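You operate a simulated robot arm through the tools that you are given. There is no shell and no other tool. Be economical: measure what you need, move in short steps, check, and stop when the job is done.

You run a simulated robot arm. Do the job below in one go: nothing can be reset, and whatever is moved stays where it is left.

TASK
Open the bench drawer, put the turquoise block with the smallest size on its label from the top of the steel bench in the inside of the bench drawer and shut the drawer again. Put the bottle labelled "soap" from the top of the rewind table on the top shelf of the green shelf unit and the bottle that says "OIL" on the top of the sample table. Put two of the film rolls from the top of the rewind table on the steel top of the green shelf unit. Take the dryer can on the folding table and put it away on the steel top of the green shelf unit. Put the small teal film roll on the front ledge of the feed machine. Put the tall green can on the top of the rewind table away on the top of the winding machine. Take the small green film roll and leave it on top of the small beige carton. Do these in any order. Set down upright: bottle, film roll, tall green can.

It is judged by the outcome, as a careful person would: the job done as asked, and still so three seconds after it is handed in. It fails if anything else is knocked over, pushed out of place, dropped, spilled or broken.

THE ROBOT
A 7-joint arm with a three-finger gripper on a trunk, on a base that drives. Base frame: it is fixed to the floor where the robot stands at the start and does not move with it; the origin is under the middle of the robot, x ahead of it, y to its left, z up; the surface under the hand at the start is at about z = 700. Readings come in mm, degrees, newtons and seconds.
With the tool pointing down near the work surface it reaches from about 100 to 880 mm from the robot's upright axis, wherever it stands. Its first joint turns from -166.0 to 166.0 degrees. Places, roughly: bench drawer [600, -100, 600]; blue bottle, white bottle, yellow bottle [-1750, 5000, 750]; dryer can [1250, 4250, 750]; film roll (6x6x6 cm) [-1100, 5000, 800]; film roll (7x7x6 cm) [-1700, 5000, 800]; front ledge of the feed machine (17x92 cm) [9680, 12280, 640]; inside of the bench drawer [600, -100, 600]; small beige carton (9x11x8 cm) [900, 4800, 800]; small green film roll (6x6x6 cm) [900, 4300, 800]; small teal film roll (6x6x6 cm) [7800, 9500, 1100]; steel top of the green shelf unit [700, 8300, 800]; tall green can [-1250, 5750, 750]; top of the sample table [-2500, 3600, 800]; top of the winding machine [1100, 500, 1000]; top shelf of the green shelf unit [800, 8400, 1600]; turquoise block [500, -250, 750]. Payload 2.94 kg.
The tool frame sits at the grasp point between the pads (the TCP): z along the fingers, y along the line on which they close. The tips reach 30 mm beyond it. The gripper opens to 132 mm. The gripper's body begins 107 mm behind the TCP.
Orientation is told as [roll, pitch, yaw] about the base's x, y, z axes, in that order, counted from this pose: with the fingers straight down and closing along the base's y, the tool's x points along the base's -x, its y along +y and its z along -z.

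THE INTERFACE
- The arm moves only by the tool send_rows. Its argument "motion" is a list of rows, each a list of 7 numbers: the shift along the tool's x, y, z in units of 200 mm (1.0 is 200 mm), then the turn, a rotation vector about the tool's x, y, z in units of 120 degrees (1.0 is 120 degrees), then the gripper command, from -1 (shut) to 1 (fully open), values between in proportion. In form: [[x, y, z, wx, wy, wz, hand], ...]. A call has 1 to 10 rows; each row is the pose to reach, as a shift and turn from the pose commanded when the call began, along the tool's axes at that moment. A call with a number of a shift or a turn outside -1 to 1 is refused whole. A row lasts 0.2 s, in which the tool goes at most 50 mm and 8.6 degrees; a call with a longer step from one row to the next is refused whole, and so is a gripper value outside its range. A pose out of reach is approached as far as the arm can. The call stops where the force on the tool passes 40 N (or 10 N more than at its start, if that is more) or the arm is blocked; 0.2 s more then pass. Each finger halts on what it meets, pressing with about 43 N; the grip force reading is that of the motor and also rises with nothing between the fingers. The clock runs only during rows and for 0.2 s after the last one: add rows that repeat a pose to give the fingers time. The reply holds the time, the measured pose of the TCP, the force on the tool along the base axes, the opening and the grip force, in the units named above and with some noise, with the torque about the TCP (base axes, N m) and any sound that the robot's microphone picked up, and new pictures: "views" is both (left out), scene, wrist or none.
- Cameras (640 x 400 px; columns grow to the right, rows downward): "scene" is now at [31.4, 170.1, 1728.2]; the picture's right is [-0.32, -0.95, 0.00], its down [-0.84, 0.29, -0.46] and it looks along [0.43, -0.15, -0.89] (base axes); focal length 263 px, centre (320, 200). "wrist" rides on the gripper at [72, 3, -144] in the tool frame; the picture's right is [-0.04, 1.00, 0.00], its down [-0.88, -0.04, -0.48] and it looks along [-0.48, -0.02, 0.88] (tool axes); focal length 256 px, centre (320, 200). There is no depth. A picture from a camera that has moved, and an enlarged one, comes with that camera's place and axes in the base frame and with its lens.
- move_column(by): slides the trunk up (or, below 0, down) by that many mm; the arm and the scene camera ride with it, the base frame stays. It gives what a move gives, with no picture.
- steer(legs): drives the robot by 1 to 6 legs, each [ahead, left, turn to the left] in mm, mm and degrees, along the robot's own axes; the way and the turn of a leg run together, so that a leg with both is an arc; at most 1500 mm and 180 degrees a leg. The arm and the cameras ride along, it lands a little off, and it stops where it bumps. It gives what a move gives, and a new picture of the scene camera.
- aim_head(pan, tilt): turns the head with the scene camera to pan (to the left, within 143 degrees either way) and tilt (down, from -29 to 69), counted from straight ahead of the robot. It gives what a move gives, and a new picture of the scene camera.
- enlarge(camera, box): a new picture of the part [left, top, right, bottom] of that camera's present view, enlarged. It takes no simulated time.
- job_done(): hands the job in; it is judged then, once.

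Work in short steps. Places have to be worked out from the pictures, the camera data and where the tool is seen: move nearer, look again, correct. Check each grasp and each placing, and mend what went wrong. You have 525 turns and 360 pictures in all, those below and enlarged ones among them. Open the gripper and draw the arm clear of the work before you hand the job in, unless the task says otherwise; then end with one line.

The tools are called after "Call:" as name(argument=value, ...) on one line, values as JSON. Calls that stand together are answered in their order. send_rows: Moves the arm, as the interface text tells. Its arguments: {"type":"object","properties":{"motion":{"type":"array","items":{"type":"array","items":{"type":"number"}}},"views":{"type":"string","enum":["both","scene","wrist","none"]}},"required":["motion"]} The other tools are called the same way: move_column (by) slides the trunk up or down; steer (legs) drives the base; aim_head (pan, tilt) turns the head that bears the scene camera; enlarge (camera, box) takes an enlarged picture of a part of a camera's view; job_done () hands the job in.

At the start:

```text
time_s: 0.0
position: [560.9, 115.5, 1197.0]
orientation: [0.0, 0.1, 0.1]
contact_force: [-0.1, -0.1, 0.3]
wrist_torque: [-0.03, 0.03, 0.02]
grip_width: 131.8
grasp_force: 0.0
trunk travel left (down, up): [-250.0, 290.0]
robot x, y, heading: [2.4, 2.5, 0.2]
head pan, tilt: [-18.7, 62.8]
```

scene: 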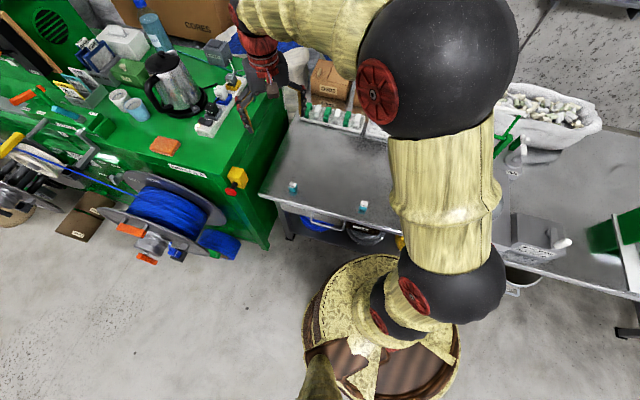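
wrist: 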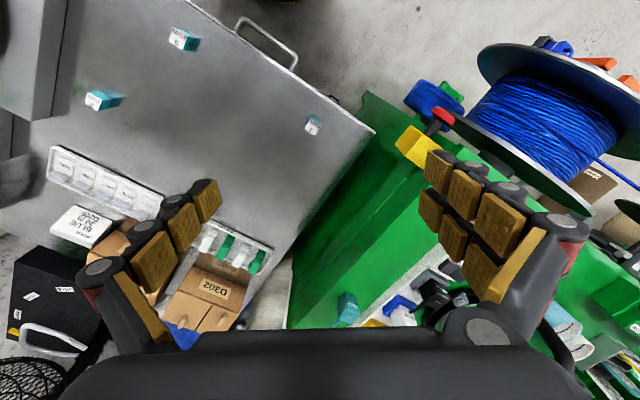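

The wrist view shows three turquoise blocks on the bench. I'll enlarge it to read the labels.

Call:
enlarge(camera="wrist", box=[70, 10, 210, 120])

Call:
enlarge(camera="wrist", box=[280, 90, 360, 150])

```text
3.64 times, centred on (140, 65) of wrist
camera zoom: at [488.9, 119.4, 1339.7], right [0.04, 1.0, 0.0], down [0.88, -0.04, 0.48], along [0.48, -0.02, -0.88], focal length 931 px, centre (974, 691)
```

zoom: 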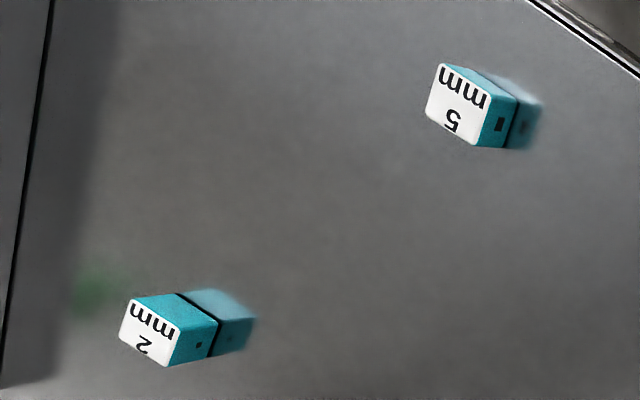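

```text
6.67 times, centred on (320, 120) of wrist
camera zoom: at [488.9, 119.4, 1339.7], right [0.04, 1.0, 0.0], down [0.88, -0.04, 0.48], along [0.48, -0.02, -0.88], focal length 1707 px, centre (320, 733)
```

zoom: 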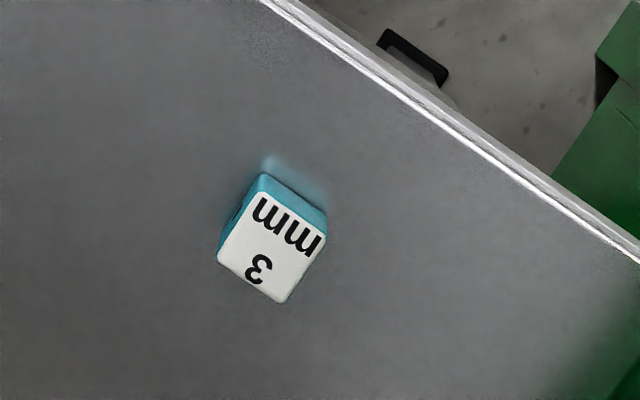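

The 2 mm block is the smallest of the three, near (551,-390). Next I'll look at the bench front for the drawer.

Call:
enlarge(camera="scene", box=[240, 130, 420, 260])

Call:
enlarge(camera="wrist", box=[170, 0, 400, 140])

```text
3.08 times, centred on (330, 195) of scene
camera zoom: at [31.4, 170.1, 1728.2], right [-0.32, -0.95, 0.0], down [-0.84, 0.29, -0.46], along [0.43, -0.15, -0.89], focal length 809 px, centre (289, 215)
```

zoom: 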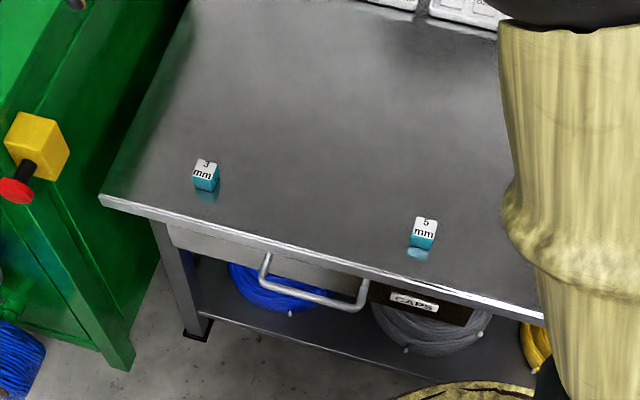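

```text
2.78 times, centred on (285, 70) of wrist
camera zoom: at [488.9, 119.4, 1339.7], right [0.04, 1.0, 0.0], down [0.88, -0.04, 0.48], along [0.48, -0.02, -0.88], focal length 712 px, centre (417, 562)
```

zoom: 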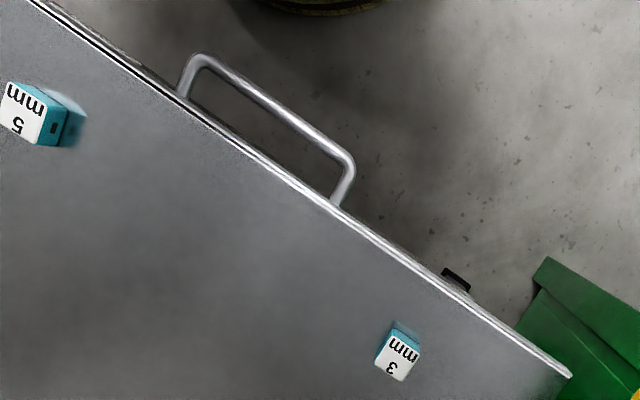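

The drawer has a bar handle with its middle near (431,-3,600). The bench edge runs at about 54° yaw. I'll shift the robot about 150 mm right along the bench so both the drawer and the block are in reach.

Call:
steer(legs=[[-88, -121, 0]])

```text
time_s: 1.4
position: [471.8, -6.7, 1197.2]
orientation: [0.0, -0.1, 0.0]
contact_force: [-0.9, -0.4, -0.2]
wrist_torque: [0.04, 0.0, 0.0]
grip_width: 131.8
grasp_force: 0.1
trunk travel left (down, up): [-250.0, 290.0]
robot x, y, heading: [-87.4, -119.8, -0.2]
head pan, tilt: [-18.7, 62.8]
camera scene: at [-57.6, 49.3, 1728.3], right [-0.32, -0.95, 0.0], down [-0.84, 0.29, -0.46], along [0.43, -0.15, -0.89], focal length 263 px, centre (320, 200)
```

scene: 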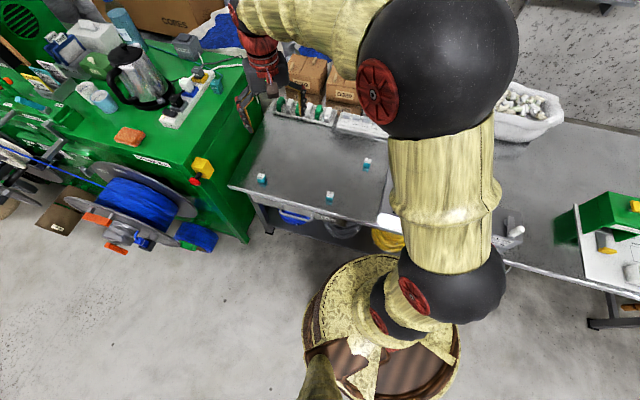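

Now I'll turn the tool 54° so the fingers close across the handle, and bring it down in front of the bench.

Call:
send_rows(motion=[[0.107, 0.064, 0.135, 0, 0, -0.0644, 1], [0.214, 0.129, 0.271, 0, 0, -0.129, 1], [0.321, 0.193, 0.407, 0, 0, -0.193, 1], [0.428, 0.257, 0.543, 0, 0, -0.2577, 1], [0.536, 0.321, 0.679, 0, 0, -0.322, 1], [0.643, 0.386, 0.814, 0, 0, -0.3866, 1], [0.75, 0.45, 0.95, 0, 0, -0.451, 1]], views="none")

```text
time_s: 3.0
position: [322.9, 87.5, 1005.6]
orientation: [0.0, -0.1, 54.1]
contact_force: [1.1, -0.9, 0.8]
wrist_torque: [-0.02, 0.02, 0.0]
grip_width: 131.9
grasp_force: 0.2
trunk travel left (down, up): [-250.0, 290.0]
robot x, y, heading: [-84.2, -122.6, -0.2]
head pan, tilt: [-18.7, 62.8]
```

Tilting the tool 40° toward the drawer while descending.

Call:
send_rows(motion=[[0.009, -0.034, 0.195, 0.0667, 0, 0, 1], [0.018, -0.067, 0.39, 0.133, 0, 0, 1], [0.027, -0.1, 0.585, 0.2, 0, 0, 1], [0.036, -0.134, 0.78, 0.267, 0, 0, 1], [0.045, -0.168, 0.975, 0.333, 0, 0, 1]])

```text
time_s: 4.2
position: [345.0, 58.9, 810.0]
orientation: [-40.1, -0.2, 54.1]
contact_force: [0.5, 0.5, 0.5]
wrist_torque: [-0.01, 0.08, -0.04]
grip_width: 131.6
grasp_force: 0.0
trunk travel left (down, up): [-250.0, 290.0]
robot x, y, heading: [-90.5, -119.5, -0.2]
head pan, tilt: [-18.7, 62.8]
camera scene: at [-56.8, 50.5, 1728.1], right [-0.32, -0.95, 0.0], down [-0.84, 0.29, -0.46], along [0.43, -0.15, -0.89], focal length 263 px, centre (320, 200)
camera wrist: at [226.1, 55.7, 917.8], right [-0.59, 0.48, -0.64], down [0.29, 0.87, 0.39], along [0.75, 0.04, -0.66], focal length 256 px, centre (320, 200)
```

scene: 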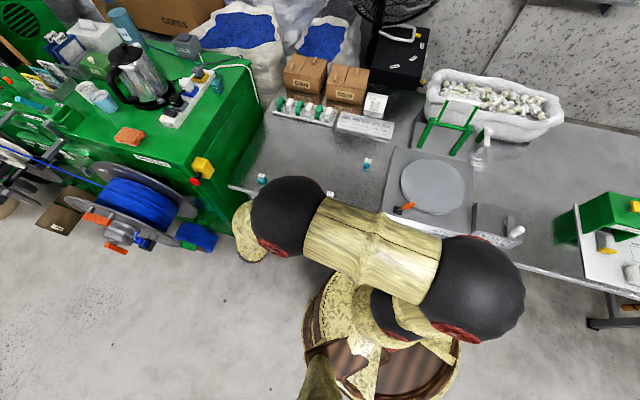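
wrist: 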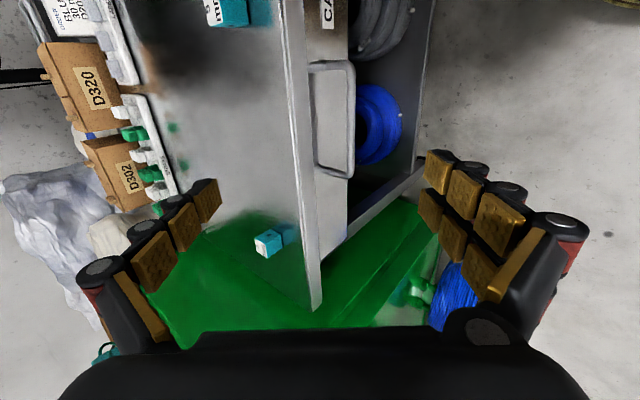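

Handle mid is about (436,-5,600). Next I'll go to 100 mm before it, narrowing the opening to 60 mm.

Call:
send_rows(motion=[[0, 0.08, 0.2, 0, 0, 0, -0.09], [-0.005, 0.16, 0.4, 0, 0, 0, -0.09], [-0.009, 0.248, 0.6, 0, 0, 0, -0.09], [-0.009, 0.248, 0.66, 0, 0, 0, -0.09], [-0.009, 0.248, 0.66, 0, 0, 0, -0.09]], views="wrist")

```text
time_s: 5.4
position: [382.3, 30.5, 679.8]
orientation: [-40.0, 0.0, 54.0]
contact_force: [0.1, -0.8, 1.4]
wrist_torque: [-0.01, 0.0, 0.02]
grip_width: 59.9
grasp_force: 0.0
trunk travel left (down, up): [-250.0, 290.0]
robot x, y, heading: [-87.2, -122.8, -0.2]
head pan, tilt: [-18.7, 62.8]
camera wrist: at [264.4, 28.4, 787.2], right [-0.59, 0.48, -0.64], down [0.29, 0.87, 0.39], along [0.75, 0.04, -0.66], focal length 256 px, centre (320, 200)
```

wrist: 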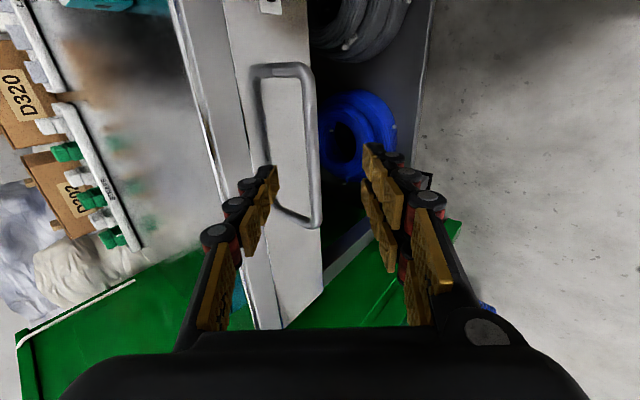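

The bar sits between the fingers. I'll advance about 97 mm and close on it.

Call:
send_rows(motion=[[0, -0.012, 0.2, 0, 0, 0, -0.09], [0, -0.025, 0.4, 0, 0, 0, -0.09], [0, -0.025, 0.485, 0, 0, 0, -0.09], [0, -0.025, 0.485, 0, 0, 0, -1], [0, -0.025, 0.485, 0, 0, 0, -1], [0, -0.025, 0.485, 0, 0, 0, -1], [0, -0.025, 0.485, 0, 0, 0, -1]], views="wrist")

```text
time_s: 7.0
position: [438.1, -7.4, 611.2]
orientation: [-39.9, 0.1, 54.0]
contact_force: [-1.5, 2.8, -5.6]
wrist_torque: [0.0, -0.16, -0.07]
grip_width: 10.5
grasp_force: 18.5
trunk travel left (down, up): [-250.0, 290.0]
robot x, y, heading: [-90.0, -117.4, 0.0]
head pan, tilt: [-18.7, 62.8]
camera wrist: at [320.1, -9.6, 717.7], right [-0.59, 0.48, -0.64], down [0.29, 0.87, 0.39], along [0.75, 0.04, -0.66], focal length 256 px, centre (320, 200)
```

wrist: 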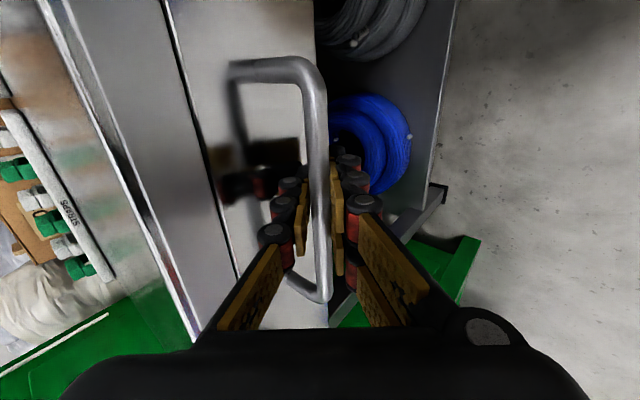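

The handle is gripped (10.5 mm). Pulling straight out along the drawer normal.

Call:
send_rows(motion=[[0, 0.077, -0.064, 0, 0, 0, -1], [0, 0.153, -0.129, 0, 0, 0, -1], [0, 0.268, -0.225, 0, 0, 0, -1], [0, 0.383, -0.321, 0, 0, 0, -1], [0, 0.498, -0.418, 0, 0, 0, -1], [0, 0.613, -0.514, 0, 0, 0, -1], [0, 0.728, -0.611, 0, 0, 0, -1], [0, 0.843, -0.707, 0, 0, 0, -1]])

```text
time_s: 8.2
position: [338.0, 64.2, 609.3]
orientation: [-40.4, 0.0, 54.0]
contact_force: [-3.2, -4.4, 21.4]
wrist_torque: [-0.49, 0.54, -0.17]
grip_width: 10.0
grasp_force: 36.4
trunk travel left (down, up): [-250.0, 290.0]
robot x, y, heading: [-90.1, -120.3, -0.1]
head pan, tilt: [-18.7, 62.8]
stopped in row 5: the force on the tool passed its limit at 42 N (the readings are from after the stop); the commanded pose is now the measured one
camera scene: at [-57.7, 48.6, 1728.5], right [-0.32, -0.95, 0.0], down [-0.84, 0.29, -0.46], along [0.43, -0.15, -0.89], focal length 263 px, centre (320, 200)
camera wrist: at [218.9, 63.0, 716.0], right [-0.59, 0.48, -0.65], down [0.29, 0.87, 0.39], along [0.75, 0.04, -0.66], focal length 256 px, centre (320, 200)
```

scene: 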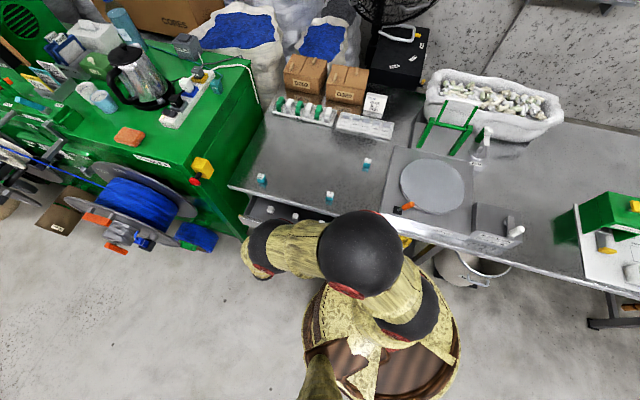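
wrist: 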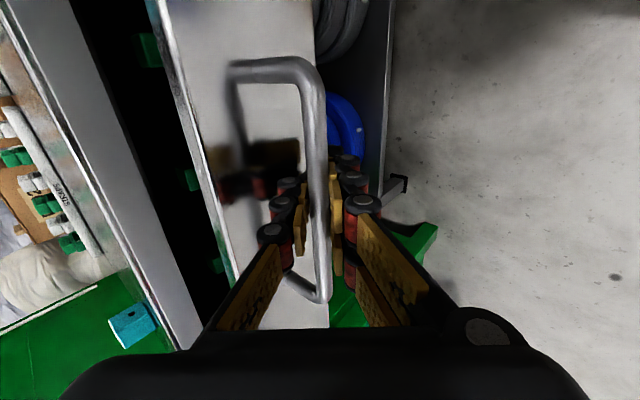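

The drawer moved 123 mm, then the force peaked. I'll try pulling further slowly with a slight lift.

Call:
send_rows(motion=[[0, -0.006, -0.008, 0, 0, 0, -1], [0, 0.05, -0.06, 0, 0, 0, -1], [0, 0.11, -0.11, 0, 0, 0, -1], [0, 0.17, -0.16, 0, 0, 0, -1], [0, 0.23, -0.21, 0, 0, 0, -1], [0, 0.31, -0.28, 0, 0, 0, -1], [0, 0.39, -0.345, 0, 0, 0, -1]], views="wrist")

```text
time_s: 9.8
position: [253.0, 125.7, 609.8]
orientation: [-40.2, 0.0, 54.0]
contact_force: [-0.1, 1.9, -22.4]
wrist_torque: [0.06, -0.43, 0.14]
grip_width: 10.3
grasp_force: 36.1
trunk travel left (down, up): [-250.0, 290.0]
robot x, y, heading: [-89.0, -121.0, -0.1]
head pan, tilt: [-18.7, 62.8]
camera wrist: at [133.4, 124.0, 716.6], right [-0.59, 0.48, -0.64], down [0.29, 0.87, 0.39], along [0.75, 0.04, -0.66], focal length 256 px, centre (320, 200)
```

wrist: 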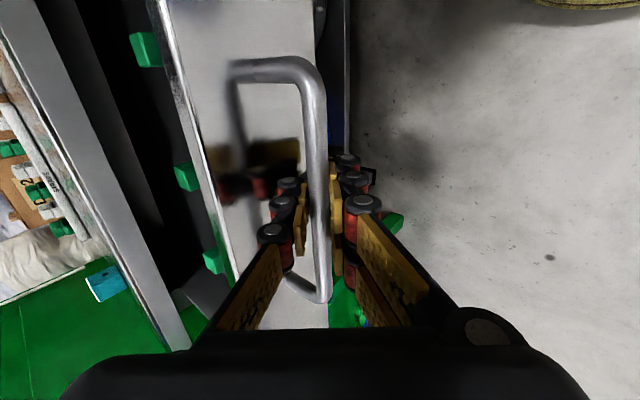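

The drawer is now about 228 mm open, which is enough. Releasing and backing off.

Call:
send_rows(motion=[[0, 0, 0, 0, 0, 0, -0.09], [0, 0, 0, 0, 0, 0, -0.09], [0, 0, 0, 0, 0, 0, -0.09], [0, 0, -0.2, 0, 0, 0, -0.09], [0, 0, -0.4, 0, 0, 0, -0.09], [0, 0, -0.6, 0, 0, 0, 0], [0, -0.08, -0.8, 0, 0, 0, 1], [0, -0.2, -1.0, 0, 0, 0, 1]])

```text
time_s: 11.6
position: [173.8, 183.4, 787.5]
orientation: [-40.3, 0.0, 54.0]
contact_force: [0.7, -0.2, -0.9]
wrist_torque: [0.0, -0.02, 0.0]
grip_width: 107.3
grasp_force: 0.0
trunk travel left (down, up): [-250.0, 290.0]
robot x, y, heading: [-94.1, -116.5, -0.3]
head pan, tilt: [-18.7, 62.8]
camera scene: at [-57.2, 50.0, 1728.2], right [-0.32, -0.95, 0.0], down [-0.84, 0.29, -0.46], along [0.43, -0.15, -0.89], focal length 263 px, centre (320, 200)
camera wrist: at [54.3, 181.4, 893.1], right [-0.59, 0.48, -0.65], down [0.29, 0.87, 0.39], along [0.75, 0.04, -0.66], focal length 256 px, centre (320, 200)
```

scene: 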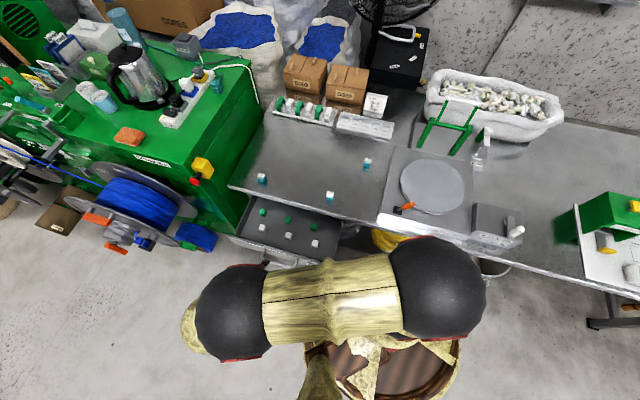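
wrist: 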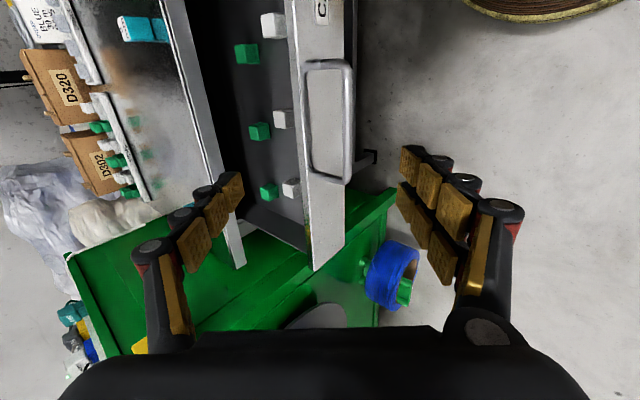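

The drawer is open, holding 6 small blocks with free space around them. I'll straighten the tool while rising.

Call:
send_rows(motion=[[0, -0.1, -0.115, -0.0667, 0, 0, 1], [0, -0.2, -0.23, -0.133, 0, 0, 1], [0, -0.3, -0.345, -0.2, 0, 0, 1], [0, -0.4, -0.46, -0.267, 0, 0, 1], [0, -0.482, -0.575, -0.333, 0, 0, 1]], views="none")

```text
time_s: 12.8
position: [173.3, 185.0, 938.0]
orientation: [-0.2, -0.1, 54.0]
contact_force: [-0.2, 0.0, 0.6]
wrist_torque: [0.02, -0.01, 0.0]
grip_width: 132.1
grasp_force: 0.1
trunk travel left (down, up): [-250.0, 290.0]
robot x, y, heading: [-87.5, -121.0, -0.0]
head pan, tilt: [-18.7, 62.8]
```

Moving over toward the 2 mm block.

Call:
send_rows(motion=[[0.1, -0.2, 0, 0, 0, 0, 1], [0.22, -0.4, 0, 0, 0, 0, 1], [0.34, -0.6, 0, 0, 0, 0, 1], [0.46, -0.8, 0, 0, 0, 0, 1], [0.58, -1, 0, 0, 0, 0, 1]], views="none")

Call:
send_rows(motion=[[0.1, -0.2, 0, 0, 0, 0, 1], [0.2, -0.4, 0, 0, 0, 0, 1], [0.3, -0.6, 0, 0, 0, 0, 1], [0.4, -0.8, 0, 0, 0, 0, 1], [0.5, -1, 0, 0, 0, 0, 1]], views="none")

Call:
send_rows(motion=[[0, -0.2, 0, 0, 0, 0, 1], [0, -0.4, 0, 0, 0, 0, 1], [0, -0.6, 0, 0, 0, 0, 1], [0, -0.8, 0, 0, 0, 0, 1], [0, -1, 0, 0, 0, 0, 1]], views="wrist")

```text
time_s: 14.0
position: [267.4, -28.9, 939.2]
orientation: [-0.3, -0.1, 54.0]
contact_force: [-0.7, -0.4, 0.5]
wrist_torque: [-0.01, -0.01, -0.02]
grip_width: 132.1
grasp_force: 0.1
trunk travel left (down, up): [-250.0, 290.0]
robot x, y, heading: [-87.9, -122.2, 0.0]
head pan, tilt: [-18.7, 62.8]
```

```text
time_s: 15.2
position: [368.6, -225.9, 940.2]
orientation: [-0.3, 0.0, 54.0]
contact_force: [0.1, 1.1, 0.6]
wrist_torque: [0.01, 0.0, 0.03]
grip_width: 132.0
grasp_force: 0.0
trunk travel left (down, up): [-250.0, 290.0]
robot x, y, heading: [-89.4, -120.9, -0.2]
head pan, tilt: [-18.7, 62.8]
```

```text
time_s: 16.4
position: [532.5, -342.8, 937.2]
orientation: [-0.2, -0.2, 54.0]
contact_force: [-0.3, -0.4, 0.0]
wrist_torque: [0.02, -0.01, -0.01]
grip_width: 131.9
grasp_force: 0.0
trunk travel left (down, up): [-250.0, 290.0]
robot x, y, heading: [-87.8, -115.5, -0.2]
head pan, tilt: [-18.7, 62.8]
camera wrist: at [486.6, -399.1, 1081.5], right [-0.78, 0.62, 0.0], down [0.55, 0.69, 0.48], along [0.3, 0.37, -0.88], focal length 256 px, centre (320, 200)
```

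wrist: 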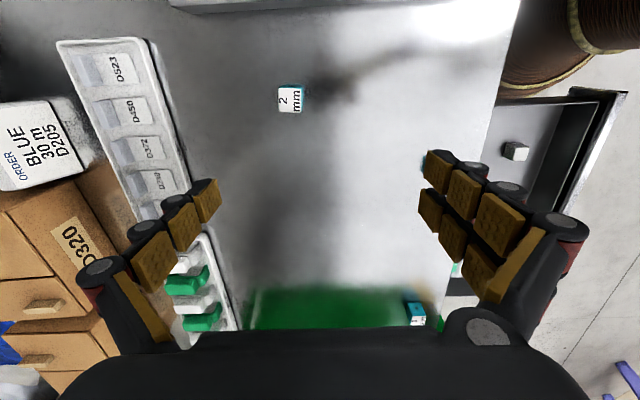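

The block is at about (544,-391) and aligned with the tool. Descending with the fingers around it.

Call:
send_rows(motion=[[0.08, -0.09, 0.2, 0, 0, 0, 0.2], [0.16, -0.187, 0.4, 0, 0, 0, 0.2], [0.162, -0.187, 0.6, 0, 0, 0, 0.2], [0.162, -0.187, 0.8, 0, 0, 0, 0.2], [0.162, -0.187, 0.95, 0, 0, 0, 0.2]], views="wrist")

```text
time_s: 17.6
position: [542.8, -391.6, 751.7]
orientation: [-0.4, -0.1, 54.0]
contact_force: [0.6, 0.3, 0.2]
wrist_torque: [0.02, 0.05, 0.02]
grip_width: 79.3
grasp_force: 0.1
trunk travel left (down, up): [-250.0, 290.0]
robot x, y, heading: [-88.3, -117.5, -0.3]
head pan, tilt: [-18.7, 62.8]
camera wrist: at [497.2, -448.2, 894.3], right [-0.78, 0.62, -0.01], down [0.55, 0.69, 0.48], along [0.3, 0.37, -0.88], focal length 256 px, centre (320, 200)
```

wrist: 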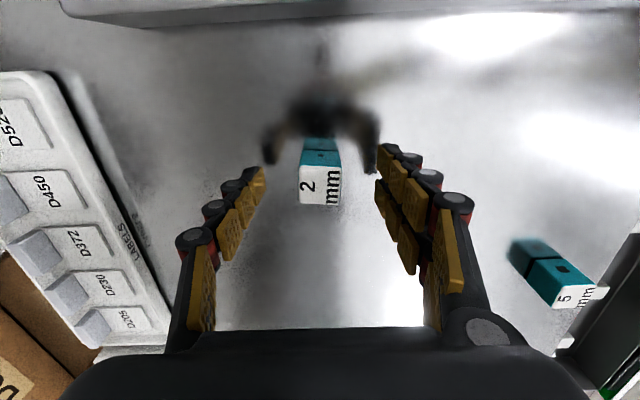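

Centred over the block. Lowering another 17 mm and closing.

Call:
send_rows(motion=[[0, 0, 0.05, 0, 0, 0, 0.2], [0, 0, 0.083, 0, 0, 0, 0.2], [0, 0, 0.083, 0, 0, 0, -1], [0, 0, 0.083, 0, 0, 0, -1], [0, 0, 0.083, 0, 0, 0, -1], [0, 0, 0.083, 0, 0, 0, -1], [0, 0, 0.083, 0, 0, 0, -1]], views="wrist")

```text
time_s: 19.2
position: [541.2, -391.5, 735.3]
orientation: [-0.4, -0.1, 54.0]
contact_force: [-0.3, 0.4, 0.2]
wrist_torque: [-0.02, -0.01, 0.03]
grip_width: 29.0
grasp_force: 29.3
trunk travel left (down, up): [-250.0, 290.0]
robot x, y, heading: [-91.6, -121.8, -0.2]
head pan, tilt: [-18.7, 62.8]
camera wrist: at [496.9, -447.7, 878.4], right [-0.78, 0.62, -0.01], down [0.55, 0.69, 0.48], along [0.3, 0.37, -0.88], focal length 256 px, centre (320, 200)
```

wrist: 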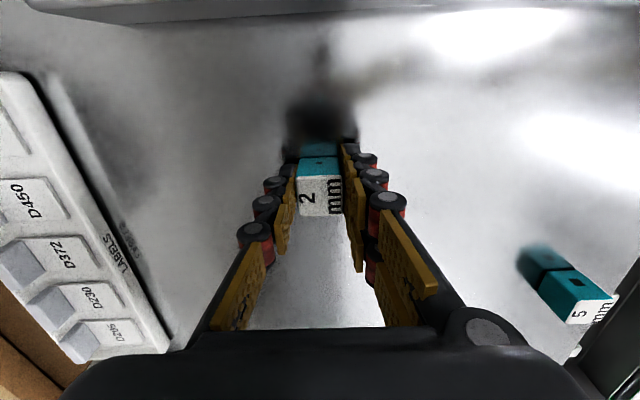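

The block is gripped (29 mm). Lifting, then carrying it toward the drawer.

Call:
send_rows(motion=[[0, 0, -0.2, 0, 0, 0, -1], [0, 0, -0.4, 0, 0, 0, -1], [0, 0, -0.6, 0, 0, 0, -1], [0, 0, -0.8, 0, 0, 0, -1], [0, 0, -1, 0, 0, 0, -1]], views="none")

Call:
send_rows(motion=[[-0.1, 0.1, 0, 0, 0, 0, -1], [-0.27, 0.27, 0, 0, 0, 0, -1], [-0.44, 0.44, 0, 0, 0, 0, -1], [-0.61, 0.61, 0, 0, 0, 0, -1], [-0.78, 0.78, 0, 0, 0, 0, -1], [-0.9, 0.9, 0, 0, 0, 0, -1]], views="wrist")

```text
time_s: 20.4
position: [541.4, -389.7, 934.7]
orientation: [-0.2, -0.2, 54.1]
contact_force: [-0.6, -0.1, -1.1]
wrist_torque: [-0.03, -0.02, 0.01]
grip_width: 28.5
grasp_force: 43.2
trunk travel left (down, up): [-250.0, 290.0]
robot x, y, heading: [-86.5, -119.9, 0.0]
head pan, tilt: [-18.7, 62.8]
```

```text
time_s: 21.8
position: [500.2, -137.5, 939.0]
orientation: [-0.3, -0.1, 53.9]
contact_force: [0.7, 0.8, -0.6]
wrist_torque: [-0.02, 0.0, -0.04]
grip_width: 28.9
grasp_force: 43.3
trunk travel left (down, up): [-250.0, 290.0]
robot x, y, heading: [-87.7, -120.3, -0.0]
head pan, tilt: [-18.7, 62.8]
camera wrist: at [454.3, -193.6, 1081.7], right [-0.78, 0.62, -0.01], down [0.55, 0.69, 0.48], along [0.3, 0.37, -0.88], focal length 256 px, centre (320, 200)
```

wrist: 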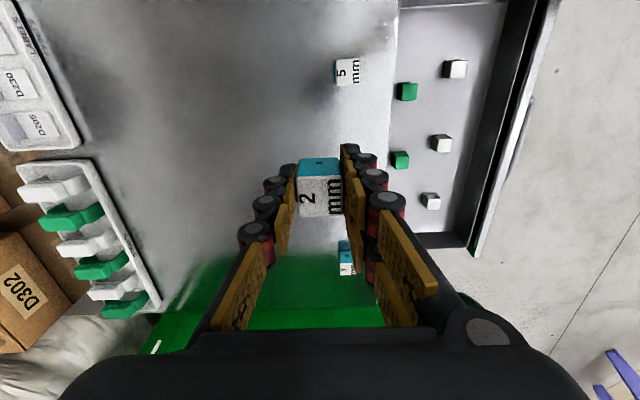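

Moving further so the drawer interior comes under the camera.

Call:
send_rows(motion=[[0, 0.2, 0, 0, 0, 0, -1], [0, 0.4, 0, 0, 0, 0, -1], [0, 0.6, 0, 0, 0, 0, -1], [0, 0.8, 0, 0, 0, 0, -1]], views="wrist")

```text
time_s: 22.8
position: [370.6, -41.6, 934.6]
orientation: [-0.3, 0.0, 53.9]
contact_force: [-0.2, 0.3, -0.6]
wrist_torque: [0.03, 0.03, -0.01]
grip_width: 28.5
grasp_force: 43.2
trunk travel left (down, up): [-250.0, 290.0]
robot x, y, heading: [-91.1, -122.8, 0.1]
head pan, tilt: [-18.7, 62.8]
camera wrist: at [323.7, -98.6, 1077.8], right [-0.78, 0.62, -0.01], down [0.55, 0.69, 0.48], along [0.3, 0.37, -0.88], focal length 256 px, centre (320, 200)
```

wrist: 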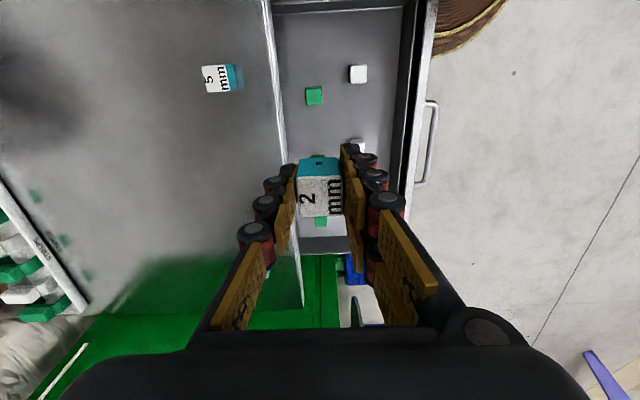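

There is free floor at the right end of the drawer, near u≈80, n≈-300, i.e. (290,-111). Moving above it.

Call:
send_rows(motion=[[0.2, 0.05, 0.1, 0, 0, 0, -1], [0.4, 0.12, 0.3, 0, 0, 0, -1], [0.515, 0.12, 0.5, 0, 0, 0, -1]], views="wrist")

```text
refused: row 2 steps farther than a row can; nothing moved
```

Splitting the step smaller.

Call:
send_rows(motion=[[0.17, 0.04, 0.1, 0, 0, 0, -1], [0.34, 0.08, 0.2, 0, 0, 0, -1], [0.515, 0.12, 0.3, 0, 0, 0, -1], [0.515, 0.12, 0.5, 0, 0, 0, -1]], views="wrist")

```text
time_s: 23.8
position: [292.2, -117.0, 831.6]
orientation: [-0.3, -0.1, 54.0]
contact_force: [0.0, 0.3, -0.3]
wrist_torque: [0.0, -0.01, 0.0]
grip_width: 28.6
grasp_force: 42.7
trunk travel left (down, up): [-250.0, 290.0]
robot x, y, heading: [-89.9, -113.0, 0.1]
head pan, tilt: [-18.7, 62.8]
camera wrist: at [246.0, -172.0, 974.6], right [-0.78, 0.62, -0.01], down [0.54, 0.69, 0.48], along [0.3, 0.37, -0.88], focal length 256 px, centre (320, 200)
```

wrist: 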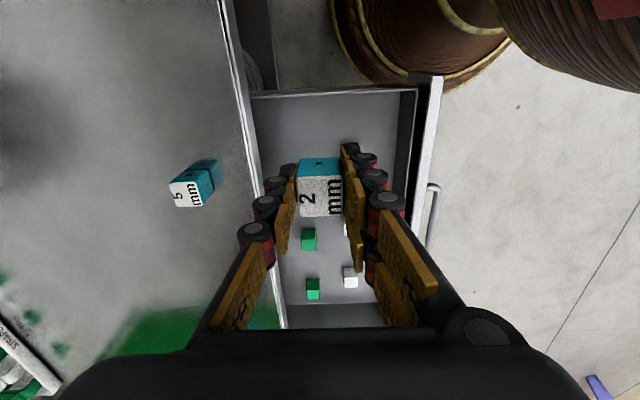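

Over the free patch, now descending into the drawer.

Call:
send_rows(motion=[[0, 0, 0.2, 0, 0, 0, -1], [0, 0, 0.4, 0, 0, 0, -1], [0, 0, 0.6, 0, 0, 0, -1], [0, 0, 0.8, 0, 0, 0, -1], [0, 0, 0.95, 0, 0, 0, -1]], views="wrist")

```text
time_s: 25.0
position: [296.3, -116.4, 645.5]
orientation: [-0.2, -0.1, 54.0]
contact_force: [-0.7, -0.4, -0.6]
wrist_torque: [0.02, 0.02, -0.01]
grip_width: 28.6
grasp_force: 42.9
trunk travel left (down, up): [-250.0, 290.0]
robot x, y, heading: [-88.9, -119.8, -0.1]
head pan, tilt: [-18.7, 62.8]
camera wrist: at [251.0, -170.7, 788.0], right [-0.78, 0.62, -0.01], down [0.55, 0.69, 0.48], along [0.3, 0.37, -0.88], focal length 256 px, centre (320, 200)
```

wrist: 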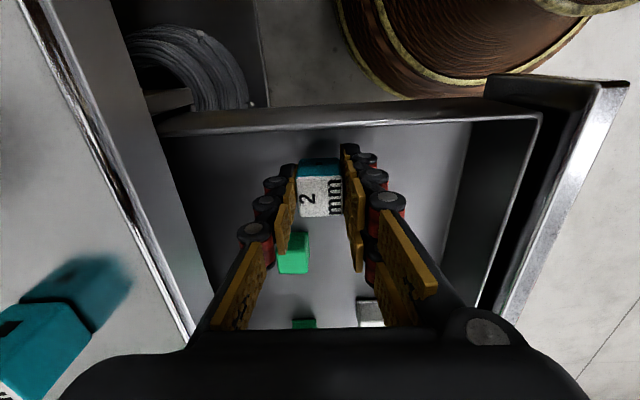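

Clear of the other blocks. Descending slowly until contact.

Call:
send_rows(motion=[[0, 0, 0.06, 0, 0, 0, -1], [0, 0, 0.11, 0, 0, 0, -1], [0, 0, 0.15, 0, 0, 0, -1], [0, 0, 0.18, 0, 0, 0, -1], [0, 0, 0.2, 0, 0, 0, -1]], views="wrist")

```text
time_s: 25.8
position: [298.2, -115.3, 620.3]
orientation: [-0.5, -0.2, 53.8]
contact_force: [-4.4, -6.2, 36.0]
wrist_torque: [0.0, 0.66, 0.07]
grip_width: 28.6
grasp_force: 43.2
trunk travel left (down, up): [-250.0, 290.0]
robot x, y, heading: [-91.6, -120.6, -0.0]
head pan, tilt: [-18.7, 62.8]
stopped in row 4: the force on the tool passed its limit at 91 N (the readings are from after the stop); the commanded pose is now the measured one
camera wrist: at [251.7, -171.7, 762.4], right [-0.78, 0.62, -0.01], down [0.54, 0.69, 0.48], along [0.31, 0.37, -0.88], focal length 256 px, centre (320, 200)
```

wrist: 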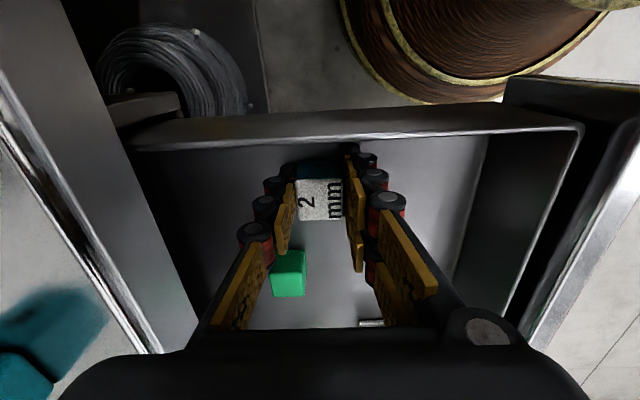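

The block is touching the drawer floor. Releasing slightly and lifting out.

Call:
send_rows(motion=[[0, 0, -0.005, 0, 0, 0, -0.25], [0, 0, -0.005, 0, 0, 0, -0.25], [0, 0, -0.1, 0, 0, 0, -0.25], [0, 0, -0.3, 0, 0, 0, -0.25], [0, 0, -0.5, 0, 0, 0, -0.25], [0, 0, -0.7, 0, 0, 0, -0.25], [0, 0, -0.9, 0, 0, 0, 0]], views="wrist")

```text
time_s: 27.4
position: [294.2, -112.5, 798.6]
orientation: [-0.4, -0.1, 53.9]
contact_force: [0.2, 0.4, 1.0]
wrist_torque: [-0.06, -0.02, 0.0]
grip_width: 65.9
grasp_force: 0.1
trunk travel left (down, up): [-250.0, 290.0]
robot x, y, heading: [-87.4, -119.3, -0.1]
head pan, tilt: [-18.7, 62.8]
camera wrist: at [248.6, -167.8, 941.7], right [-0.78, 0.62, -0.01], down [0.55, 0.69, 0.48], along [0.3, 0.37, -0.88], focal length 256 px, centre (320, 200)
```

wrist: 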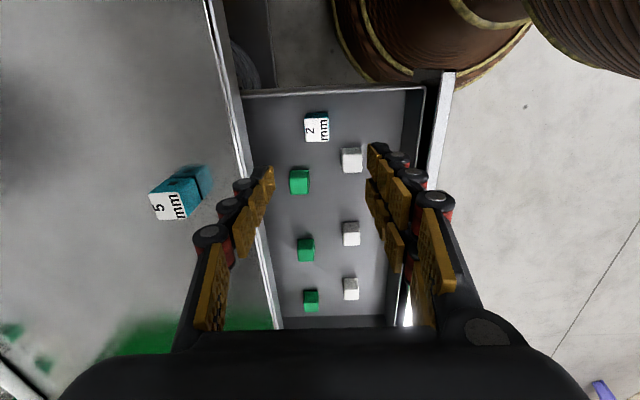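

The block rests in the drawer and the others are undisturbed. Now I'll swing in front of the handle with closed fingers, turning the tool 90°.

Call:
send_rows(motion=[[-0.14, 0.166, 0, 0, 0, 0.07, -0.2], [-0.28, 0.333, 0, 0, 0, 0.14, -0.5], [-0.42, 0.5, 0, 0, 0, 0.21, -1], [-0.56, 0.666, 0, 0, 0, 0.28, -1], [-0.7, 0.833, 0, 0, 0, 0.35, -1], [-0.845, 1, 0, 0, 0, 0.42, -1]], views="none")

Call:
send_rows(motion=[[0.034, 0.028, 0, 0, 0, 0.066, -1], [0.068, 0.056, 0, 0, 0, 0.132, -1], [0.102, 0.084, 0, 0, 0, 0.198, -1], [0.136, 0.112, 0, 0, 0, 0.264, -1], [0.17, 0.14, 0, 0, 0, 0.33, -1]], views="wrist")

```text
time_s: 28.8
position: [235.8, 142.8, 796.1]
orientation: [-0.3, -0.4, 3.4]
contact_force: [0.6, 0.0, 0.2]
wrist_torque: [-0.02, -0.03, 0.03]
grip_width: 0.0
grasp_force: 23.5
trunk travel left (down, up): [-250.0, 290.0]
robot x, y, heading: [-86.8, -121.3, -0.1]
head pan, tilt: [-18.7, 62.8]
```

```text
time_s: 30.0
position: [199.3, 164.8, 797.1]
orientation: [0.1, -0.5, -36.2]
contact_force: [-0.5, 0.2, 1.0]
wrist_torque: [0.0, -0.03, 0.0]
grip_width: 0.0
grasp_force: 28.8
trunk travel left (down, up): [-250.0, 290.0]
robot x, y, heading: [-88.7, -119.3, -0.3]
head pan, tilt: [-18.7, 62.8]
camera wrist: at [142.5, 210.4, 938.9], right [0.63, 0.78, 0.0], down [0.68, -0.55, 0.48], along [0.38, -0.3, -0.88], focal length 256 px, centre (320, 200)
```

wrist: 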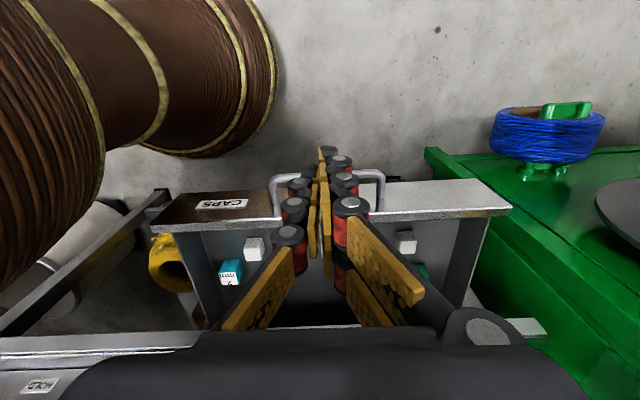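

The fingers are in front of the bar. Lowering to handle height, then pushing in.

Call:
send_rows(motion=[[0, 0, 0.2, 0, 0, 0, -1], [0, 0, 0.4, 0, 0, 0, -1], [0, 0, 0.6, 0, 0, 0, -1], [0, 0, 0.8, 0, 0, 0, -1], [0, 0, 0.95, 0, 0, 0, -1]], views="wrist")

Call:
send_rows(motion=[[-0.1, 0, 0, 0, 0, 0, -1], [-0.2, 0, 0, 0, 0, 0, -1], [-0.28, 0, 0, 0, 0, 0, -1], [-0.36, 0, 0, 0, 0, 0, -1], [-0.46, 0, 0, 0, 0, 0, -1], [-0.56, 0, 0, 0, 0, 0, -1], [-0.66, 0, 0, 0, 0, 0, -1], [-0.76, 0, 0, 0, 0, 0, -1], [-0.88, 0, 0, 0, 0, 0, -1], [-1, 0, 0, 0, 0, 0, -1]], views="wrist")

```text
time_s: 31.2
position: [200.9, 168.6, 606.5]
orientation: [0.2, -0.5, -36.1]
contact_force: [0.3, 0.5, 1.0]
wrist_torque: [-0.03, 0.01, -0.02]
grip_width: 0.0
grasp_force: 28.9
trunk travel left (down, up): [-250.0, 290.0]
robot x, y, heading: [-88.7, -120.5, -0.3]
head pan, tilt: [-18.7, 62.8]
camera wrist: at [143.4, 213.5, 748.9], right [0.62, 0.78, 0.0], down [0.68, -0.55, 0.48], along [0.38, -0.3, -0.88], focal length 256 px, centre (320, 200)
```

wrist: 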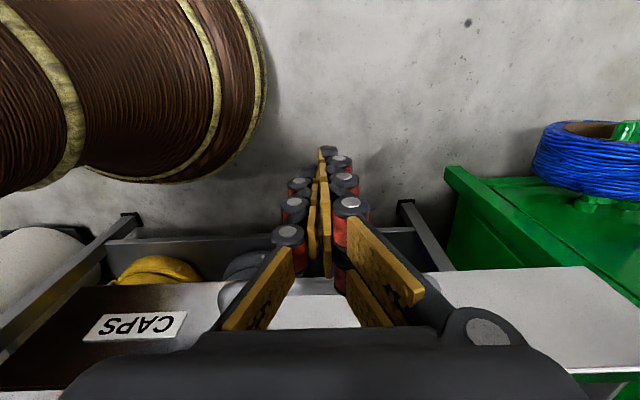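

```text
time_s: 33.4
position: [361.7, 47.8, 607.6]
orientation: [0.2, -0.6, -36.1]
contact_force: [-0.1, -0.4, 0.2]
wrist_torque: [0.04, 0.01, -0.01]
grip_width: 0.2
grasp_force: 28.8
trunk travel left (down, up): [-250.0, 290.0]
robot x, y, heading: [-88.0, -120.1, -0.2]
head pan, tilt: [-18.7, 62.8]
camera wrist: at [304.1, 91.9, 750.9], right [0.62, 0.78, 0.0], down [0.68, -0.55, 0.48], along [0.38, -0.3, -0.88], focal length 256 px, centre (320, 200)
```

wrist: 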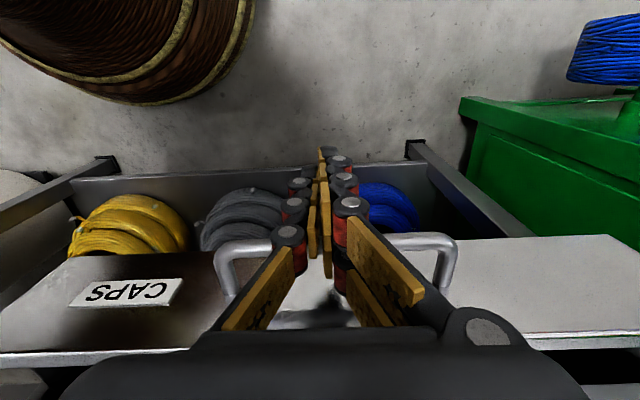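

The drawer is moving in. Pushing the rest until it stops.

Call:
send_rows(motion=[[-0.1, 0, 0, 0, 0, 0, -1], [-0.2, 0, 0, 0, 0, 0, -1], [-0.28, 0, 0, 0, 0, 0, -1], [-0.34, 0, 0, 0, 0, 0, -1], [-0.38, 0, 0, 0, 0, 0, -1], [-0.42, 0, 0, 0, 0, 0, -1], [-0.45, 0, 0, 0, 0, 0, -1]], views="wrist")

```text
time_s: 34.4
position: [408.6, 13.3, 607.5]
orientation: [-0.2, -0.1, -35.7]
contact_force: [-4.3, 6.3, -1.4]
wrist_torque: [-0.06, -0.04, 0.08]
grip_width: 0.0
grasp_force: 28.9
trunk travel left (down, up): [-250.0, 290.0]
robot x, y, heading: [-89.9, -119.7, -0.2]
head pan, tilt: [-18.7, 62.8]
stopped in row 4: the force on the tool passed its limit at 47 N (the readings are from after the stop); the commanded pose is now the measured one
camera wrist: at [351.4, 58.5, 750.8], right [0.62, 0.79, 0.0], down [0.69, -0.54, 0.48], along [0.37, -0.3, -0.88], focal length 256 px, centre (320, 200)
```

wrist: 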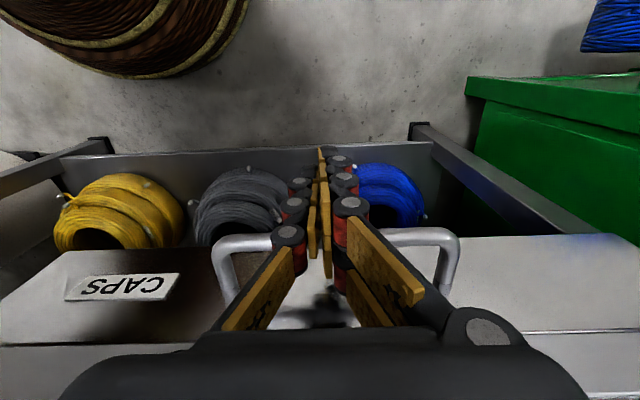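

The stop came about 20 mm short of closed. Pushing again.

Call:
send_rows(motion=[[-0.02, 0, 0, 0, 0, 0, -1], [-0.05, 0, 0, 0, 0, 0, -1], [-0.08, 0, 0, 0, 0, 0, -1], [-0.11, 0, 0, 0, 0, 0, -1], [-0.14, 0, 0, 0, 0, 0, -1]], views="wrist")

```text
time_s: 34.9
position: [407.7, 11.4, 606.4]
orientation: [-0.5, 0.0, -35.5]
contact_force: [-4.3, 6.0, -0.9]
wrist_torque: [-0.09, 0.02, 0.05]
grip_width: 0.1
grasp_force: 28.5
trunk travel left (down, up): [-250.0, 290.0]
robot x, y, heading: [-90.7, -119.2, 0.0]
head pan, tilt: [-18.7, 62.8]
stopped in row 2: the force on the tool passed its limit at 49 N (the readings are from after the stop); the commanded pose is now the measured one
camera wrist: at [351.5, 57.8, 750.1], right [0.62, 0.79, -0.01], down [0.7, -0.54, 0.47], along [0.37, -0.3, -0.88], focal length 256 px, centre (320, 200)
```

wrist: 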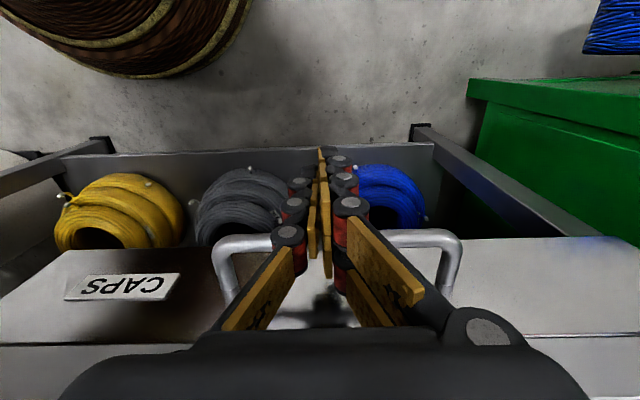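

It may be fully closed or just binding. Backing off and looking.

Call:
send_rows(motion=[[0.15, 0, 0, 0, 0, 0, -1], [0.3, 0, -0.15, 0, 0, 0, -1], [0.45, 0, -0.3, 0, 0, 0, -1], [0.6, 0, -0.45, 0, 0, 0, -1], [0.7, 0, -0.6, 0, 0, 0, -1], [0.7, 0, -0.8, 0, 0, 0, -1]])

```text
time_s: 36.3
position: [288.6, 94.0, 768.5]
orientation: [-0.5, 0.1, -35.5]
contact_force: [0.3, -0.3, -0.9]
wrist_torque: [0.0, -0.03, -0.01]
grip_width: 0.3
grasp_force: 28.3
trunk travel left (down, up): [-250.0, 290.0]
robot x, y, heading: [-86.9, -118.9, 0.1]
head pan, tilt: [-18.7, 62.8]
camera scene: at [-58.3, 50.7, 1728.2], right [-0.32, -0.95, 0.0], down [-0.84, 0.28, -0.46], along [0.43, -0.15, -0.89], focal length 263 px, centre (320, 200)
camera wrist: at [232.6, 140.0, 911.8], right [0.62, 0.79, -0.01], down [0.7, -0.54, 0.47], along [0.37, -0.3, -0.88], focal length 256 px, centre (320, 200)
```

scene: 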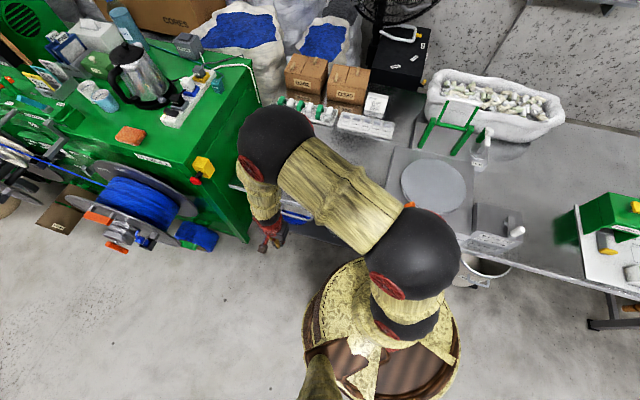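
wrist: 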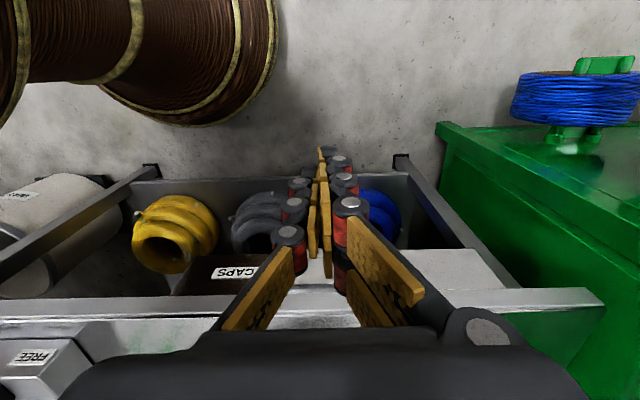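

The gripper hides the handle, so I'll shift aside to view it.

Call:
send_rows(motion=[[0.15, -0.2, -0.1, 0, 0, 0, -1], [0.25, -0.4, -0.15, 0, 0, 0, -1], [0.25, -0.6, -0.2, 0, 0, 0, -1], [0.25, -0.8, -0.2, 0, 0, 0, -1]], views="wrist")

```text
refused: row 1 steps farther than a row can; nothing moved
```

Using smaller steps.

Call:
send_rows(motion=[[0.08, -0.2, -0.05, 0, 0, 0, -1], [0.16, -0.4, -0.1, 0, 0, 0, -1], [0.24, -0.6, -0.15, 0, 0, 0, -1], [0.25, -0.8, -0.15, 0, 0, 0, -1]], views="wrist")

```text
time_s: 37.3
position: [161.1, -8.2, 799.8]
orientation: [-0.4, 0.0, -35.5]
contact_force: [0.2, 0.6, -0.9]
wrist_torque: [-0.01, -0.02, 0.05]
grip_width: 0.0
grasp_force: 28.3
trunk travel left (down, up): [-250.0, 290.0]
robot x, y, heading: [-91.8, -120.9, -0.1]
head pan, tilt: [-18.7, 62.8]
camera wrist: at [105.0, 38.0, 943.3], right [0.62, 0.79, -0.01], down [0.7, -0.54, 0.48], along [0.37, -0.3, -0.88], focal length 256 px, centre (320, 200)
```

wrist: 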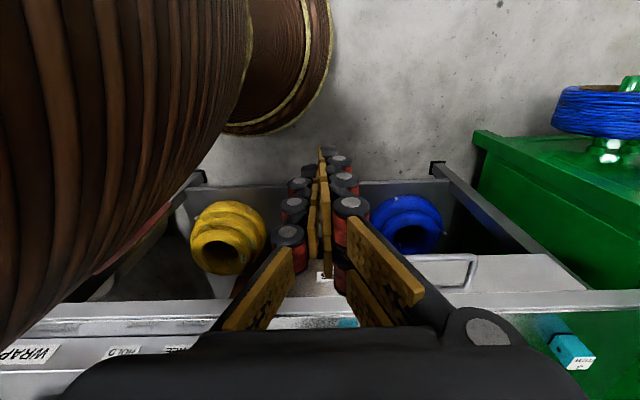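

Call:
enlarge(camera="wrist", box=[380, 220, 620, 370])

```text
2.67 times, centred on (500, 295) of wrist
camera zoom: at [105.0, 38.0, 943.3], right [0.62, 0.79, -0.01], down [0.7, -0.54, 0.48], along [0.37, -0.3, -0.88], focal length 683 px, centre (-160, -53)
```

zoom: 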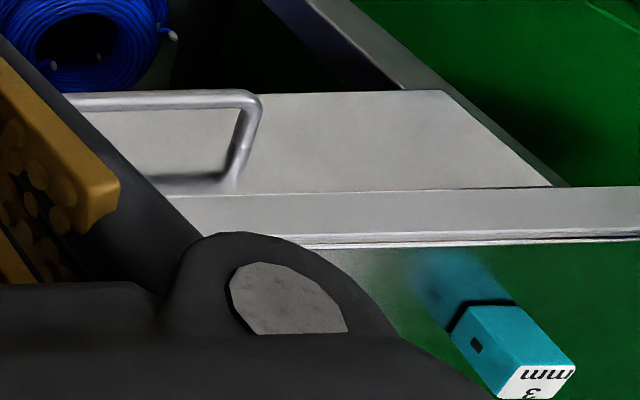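

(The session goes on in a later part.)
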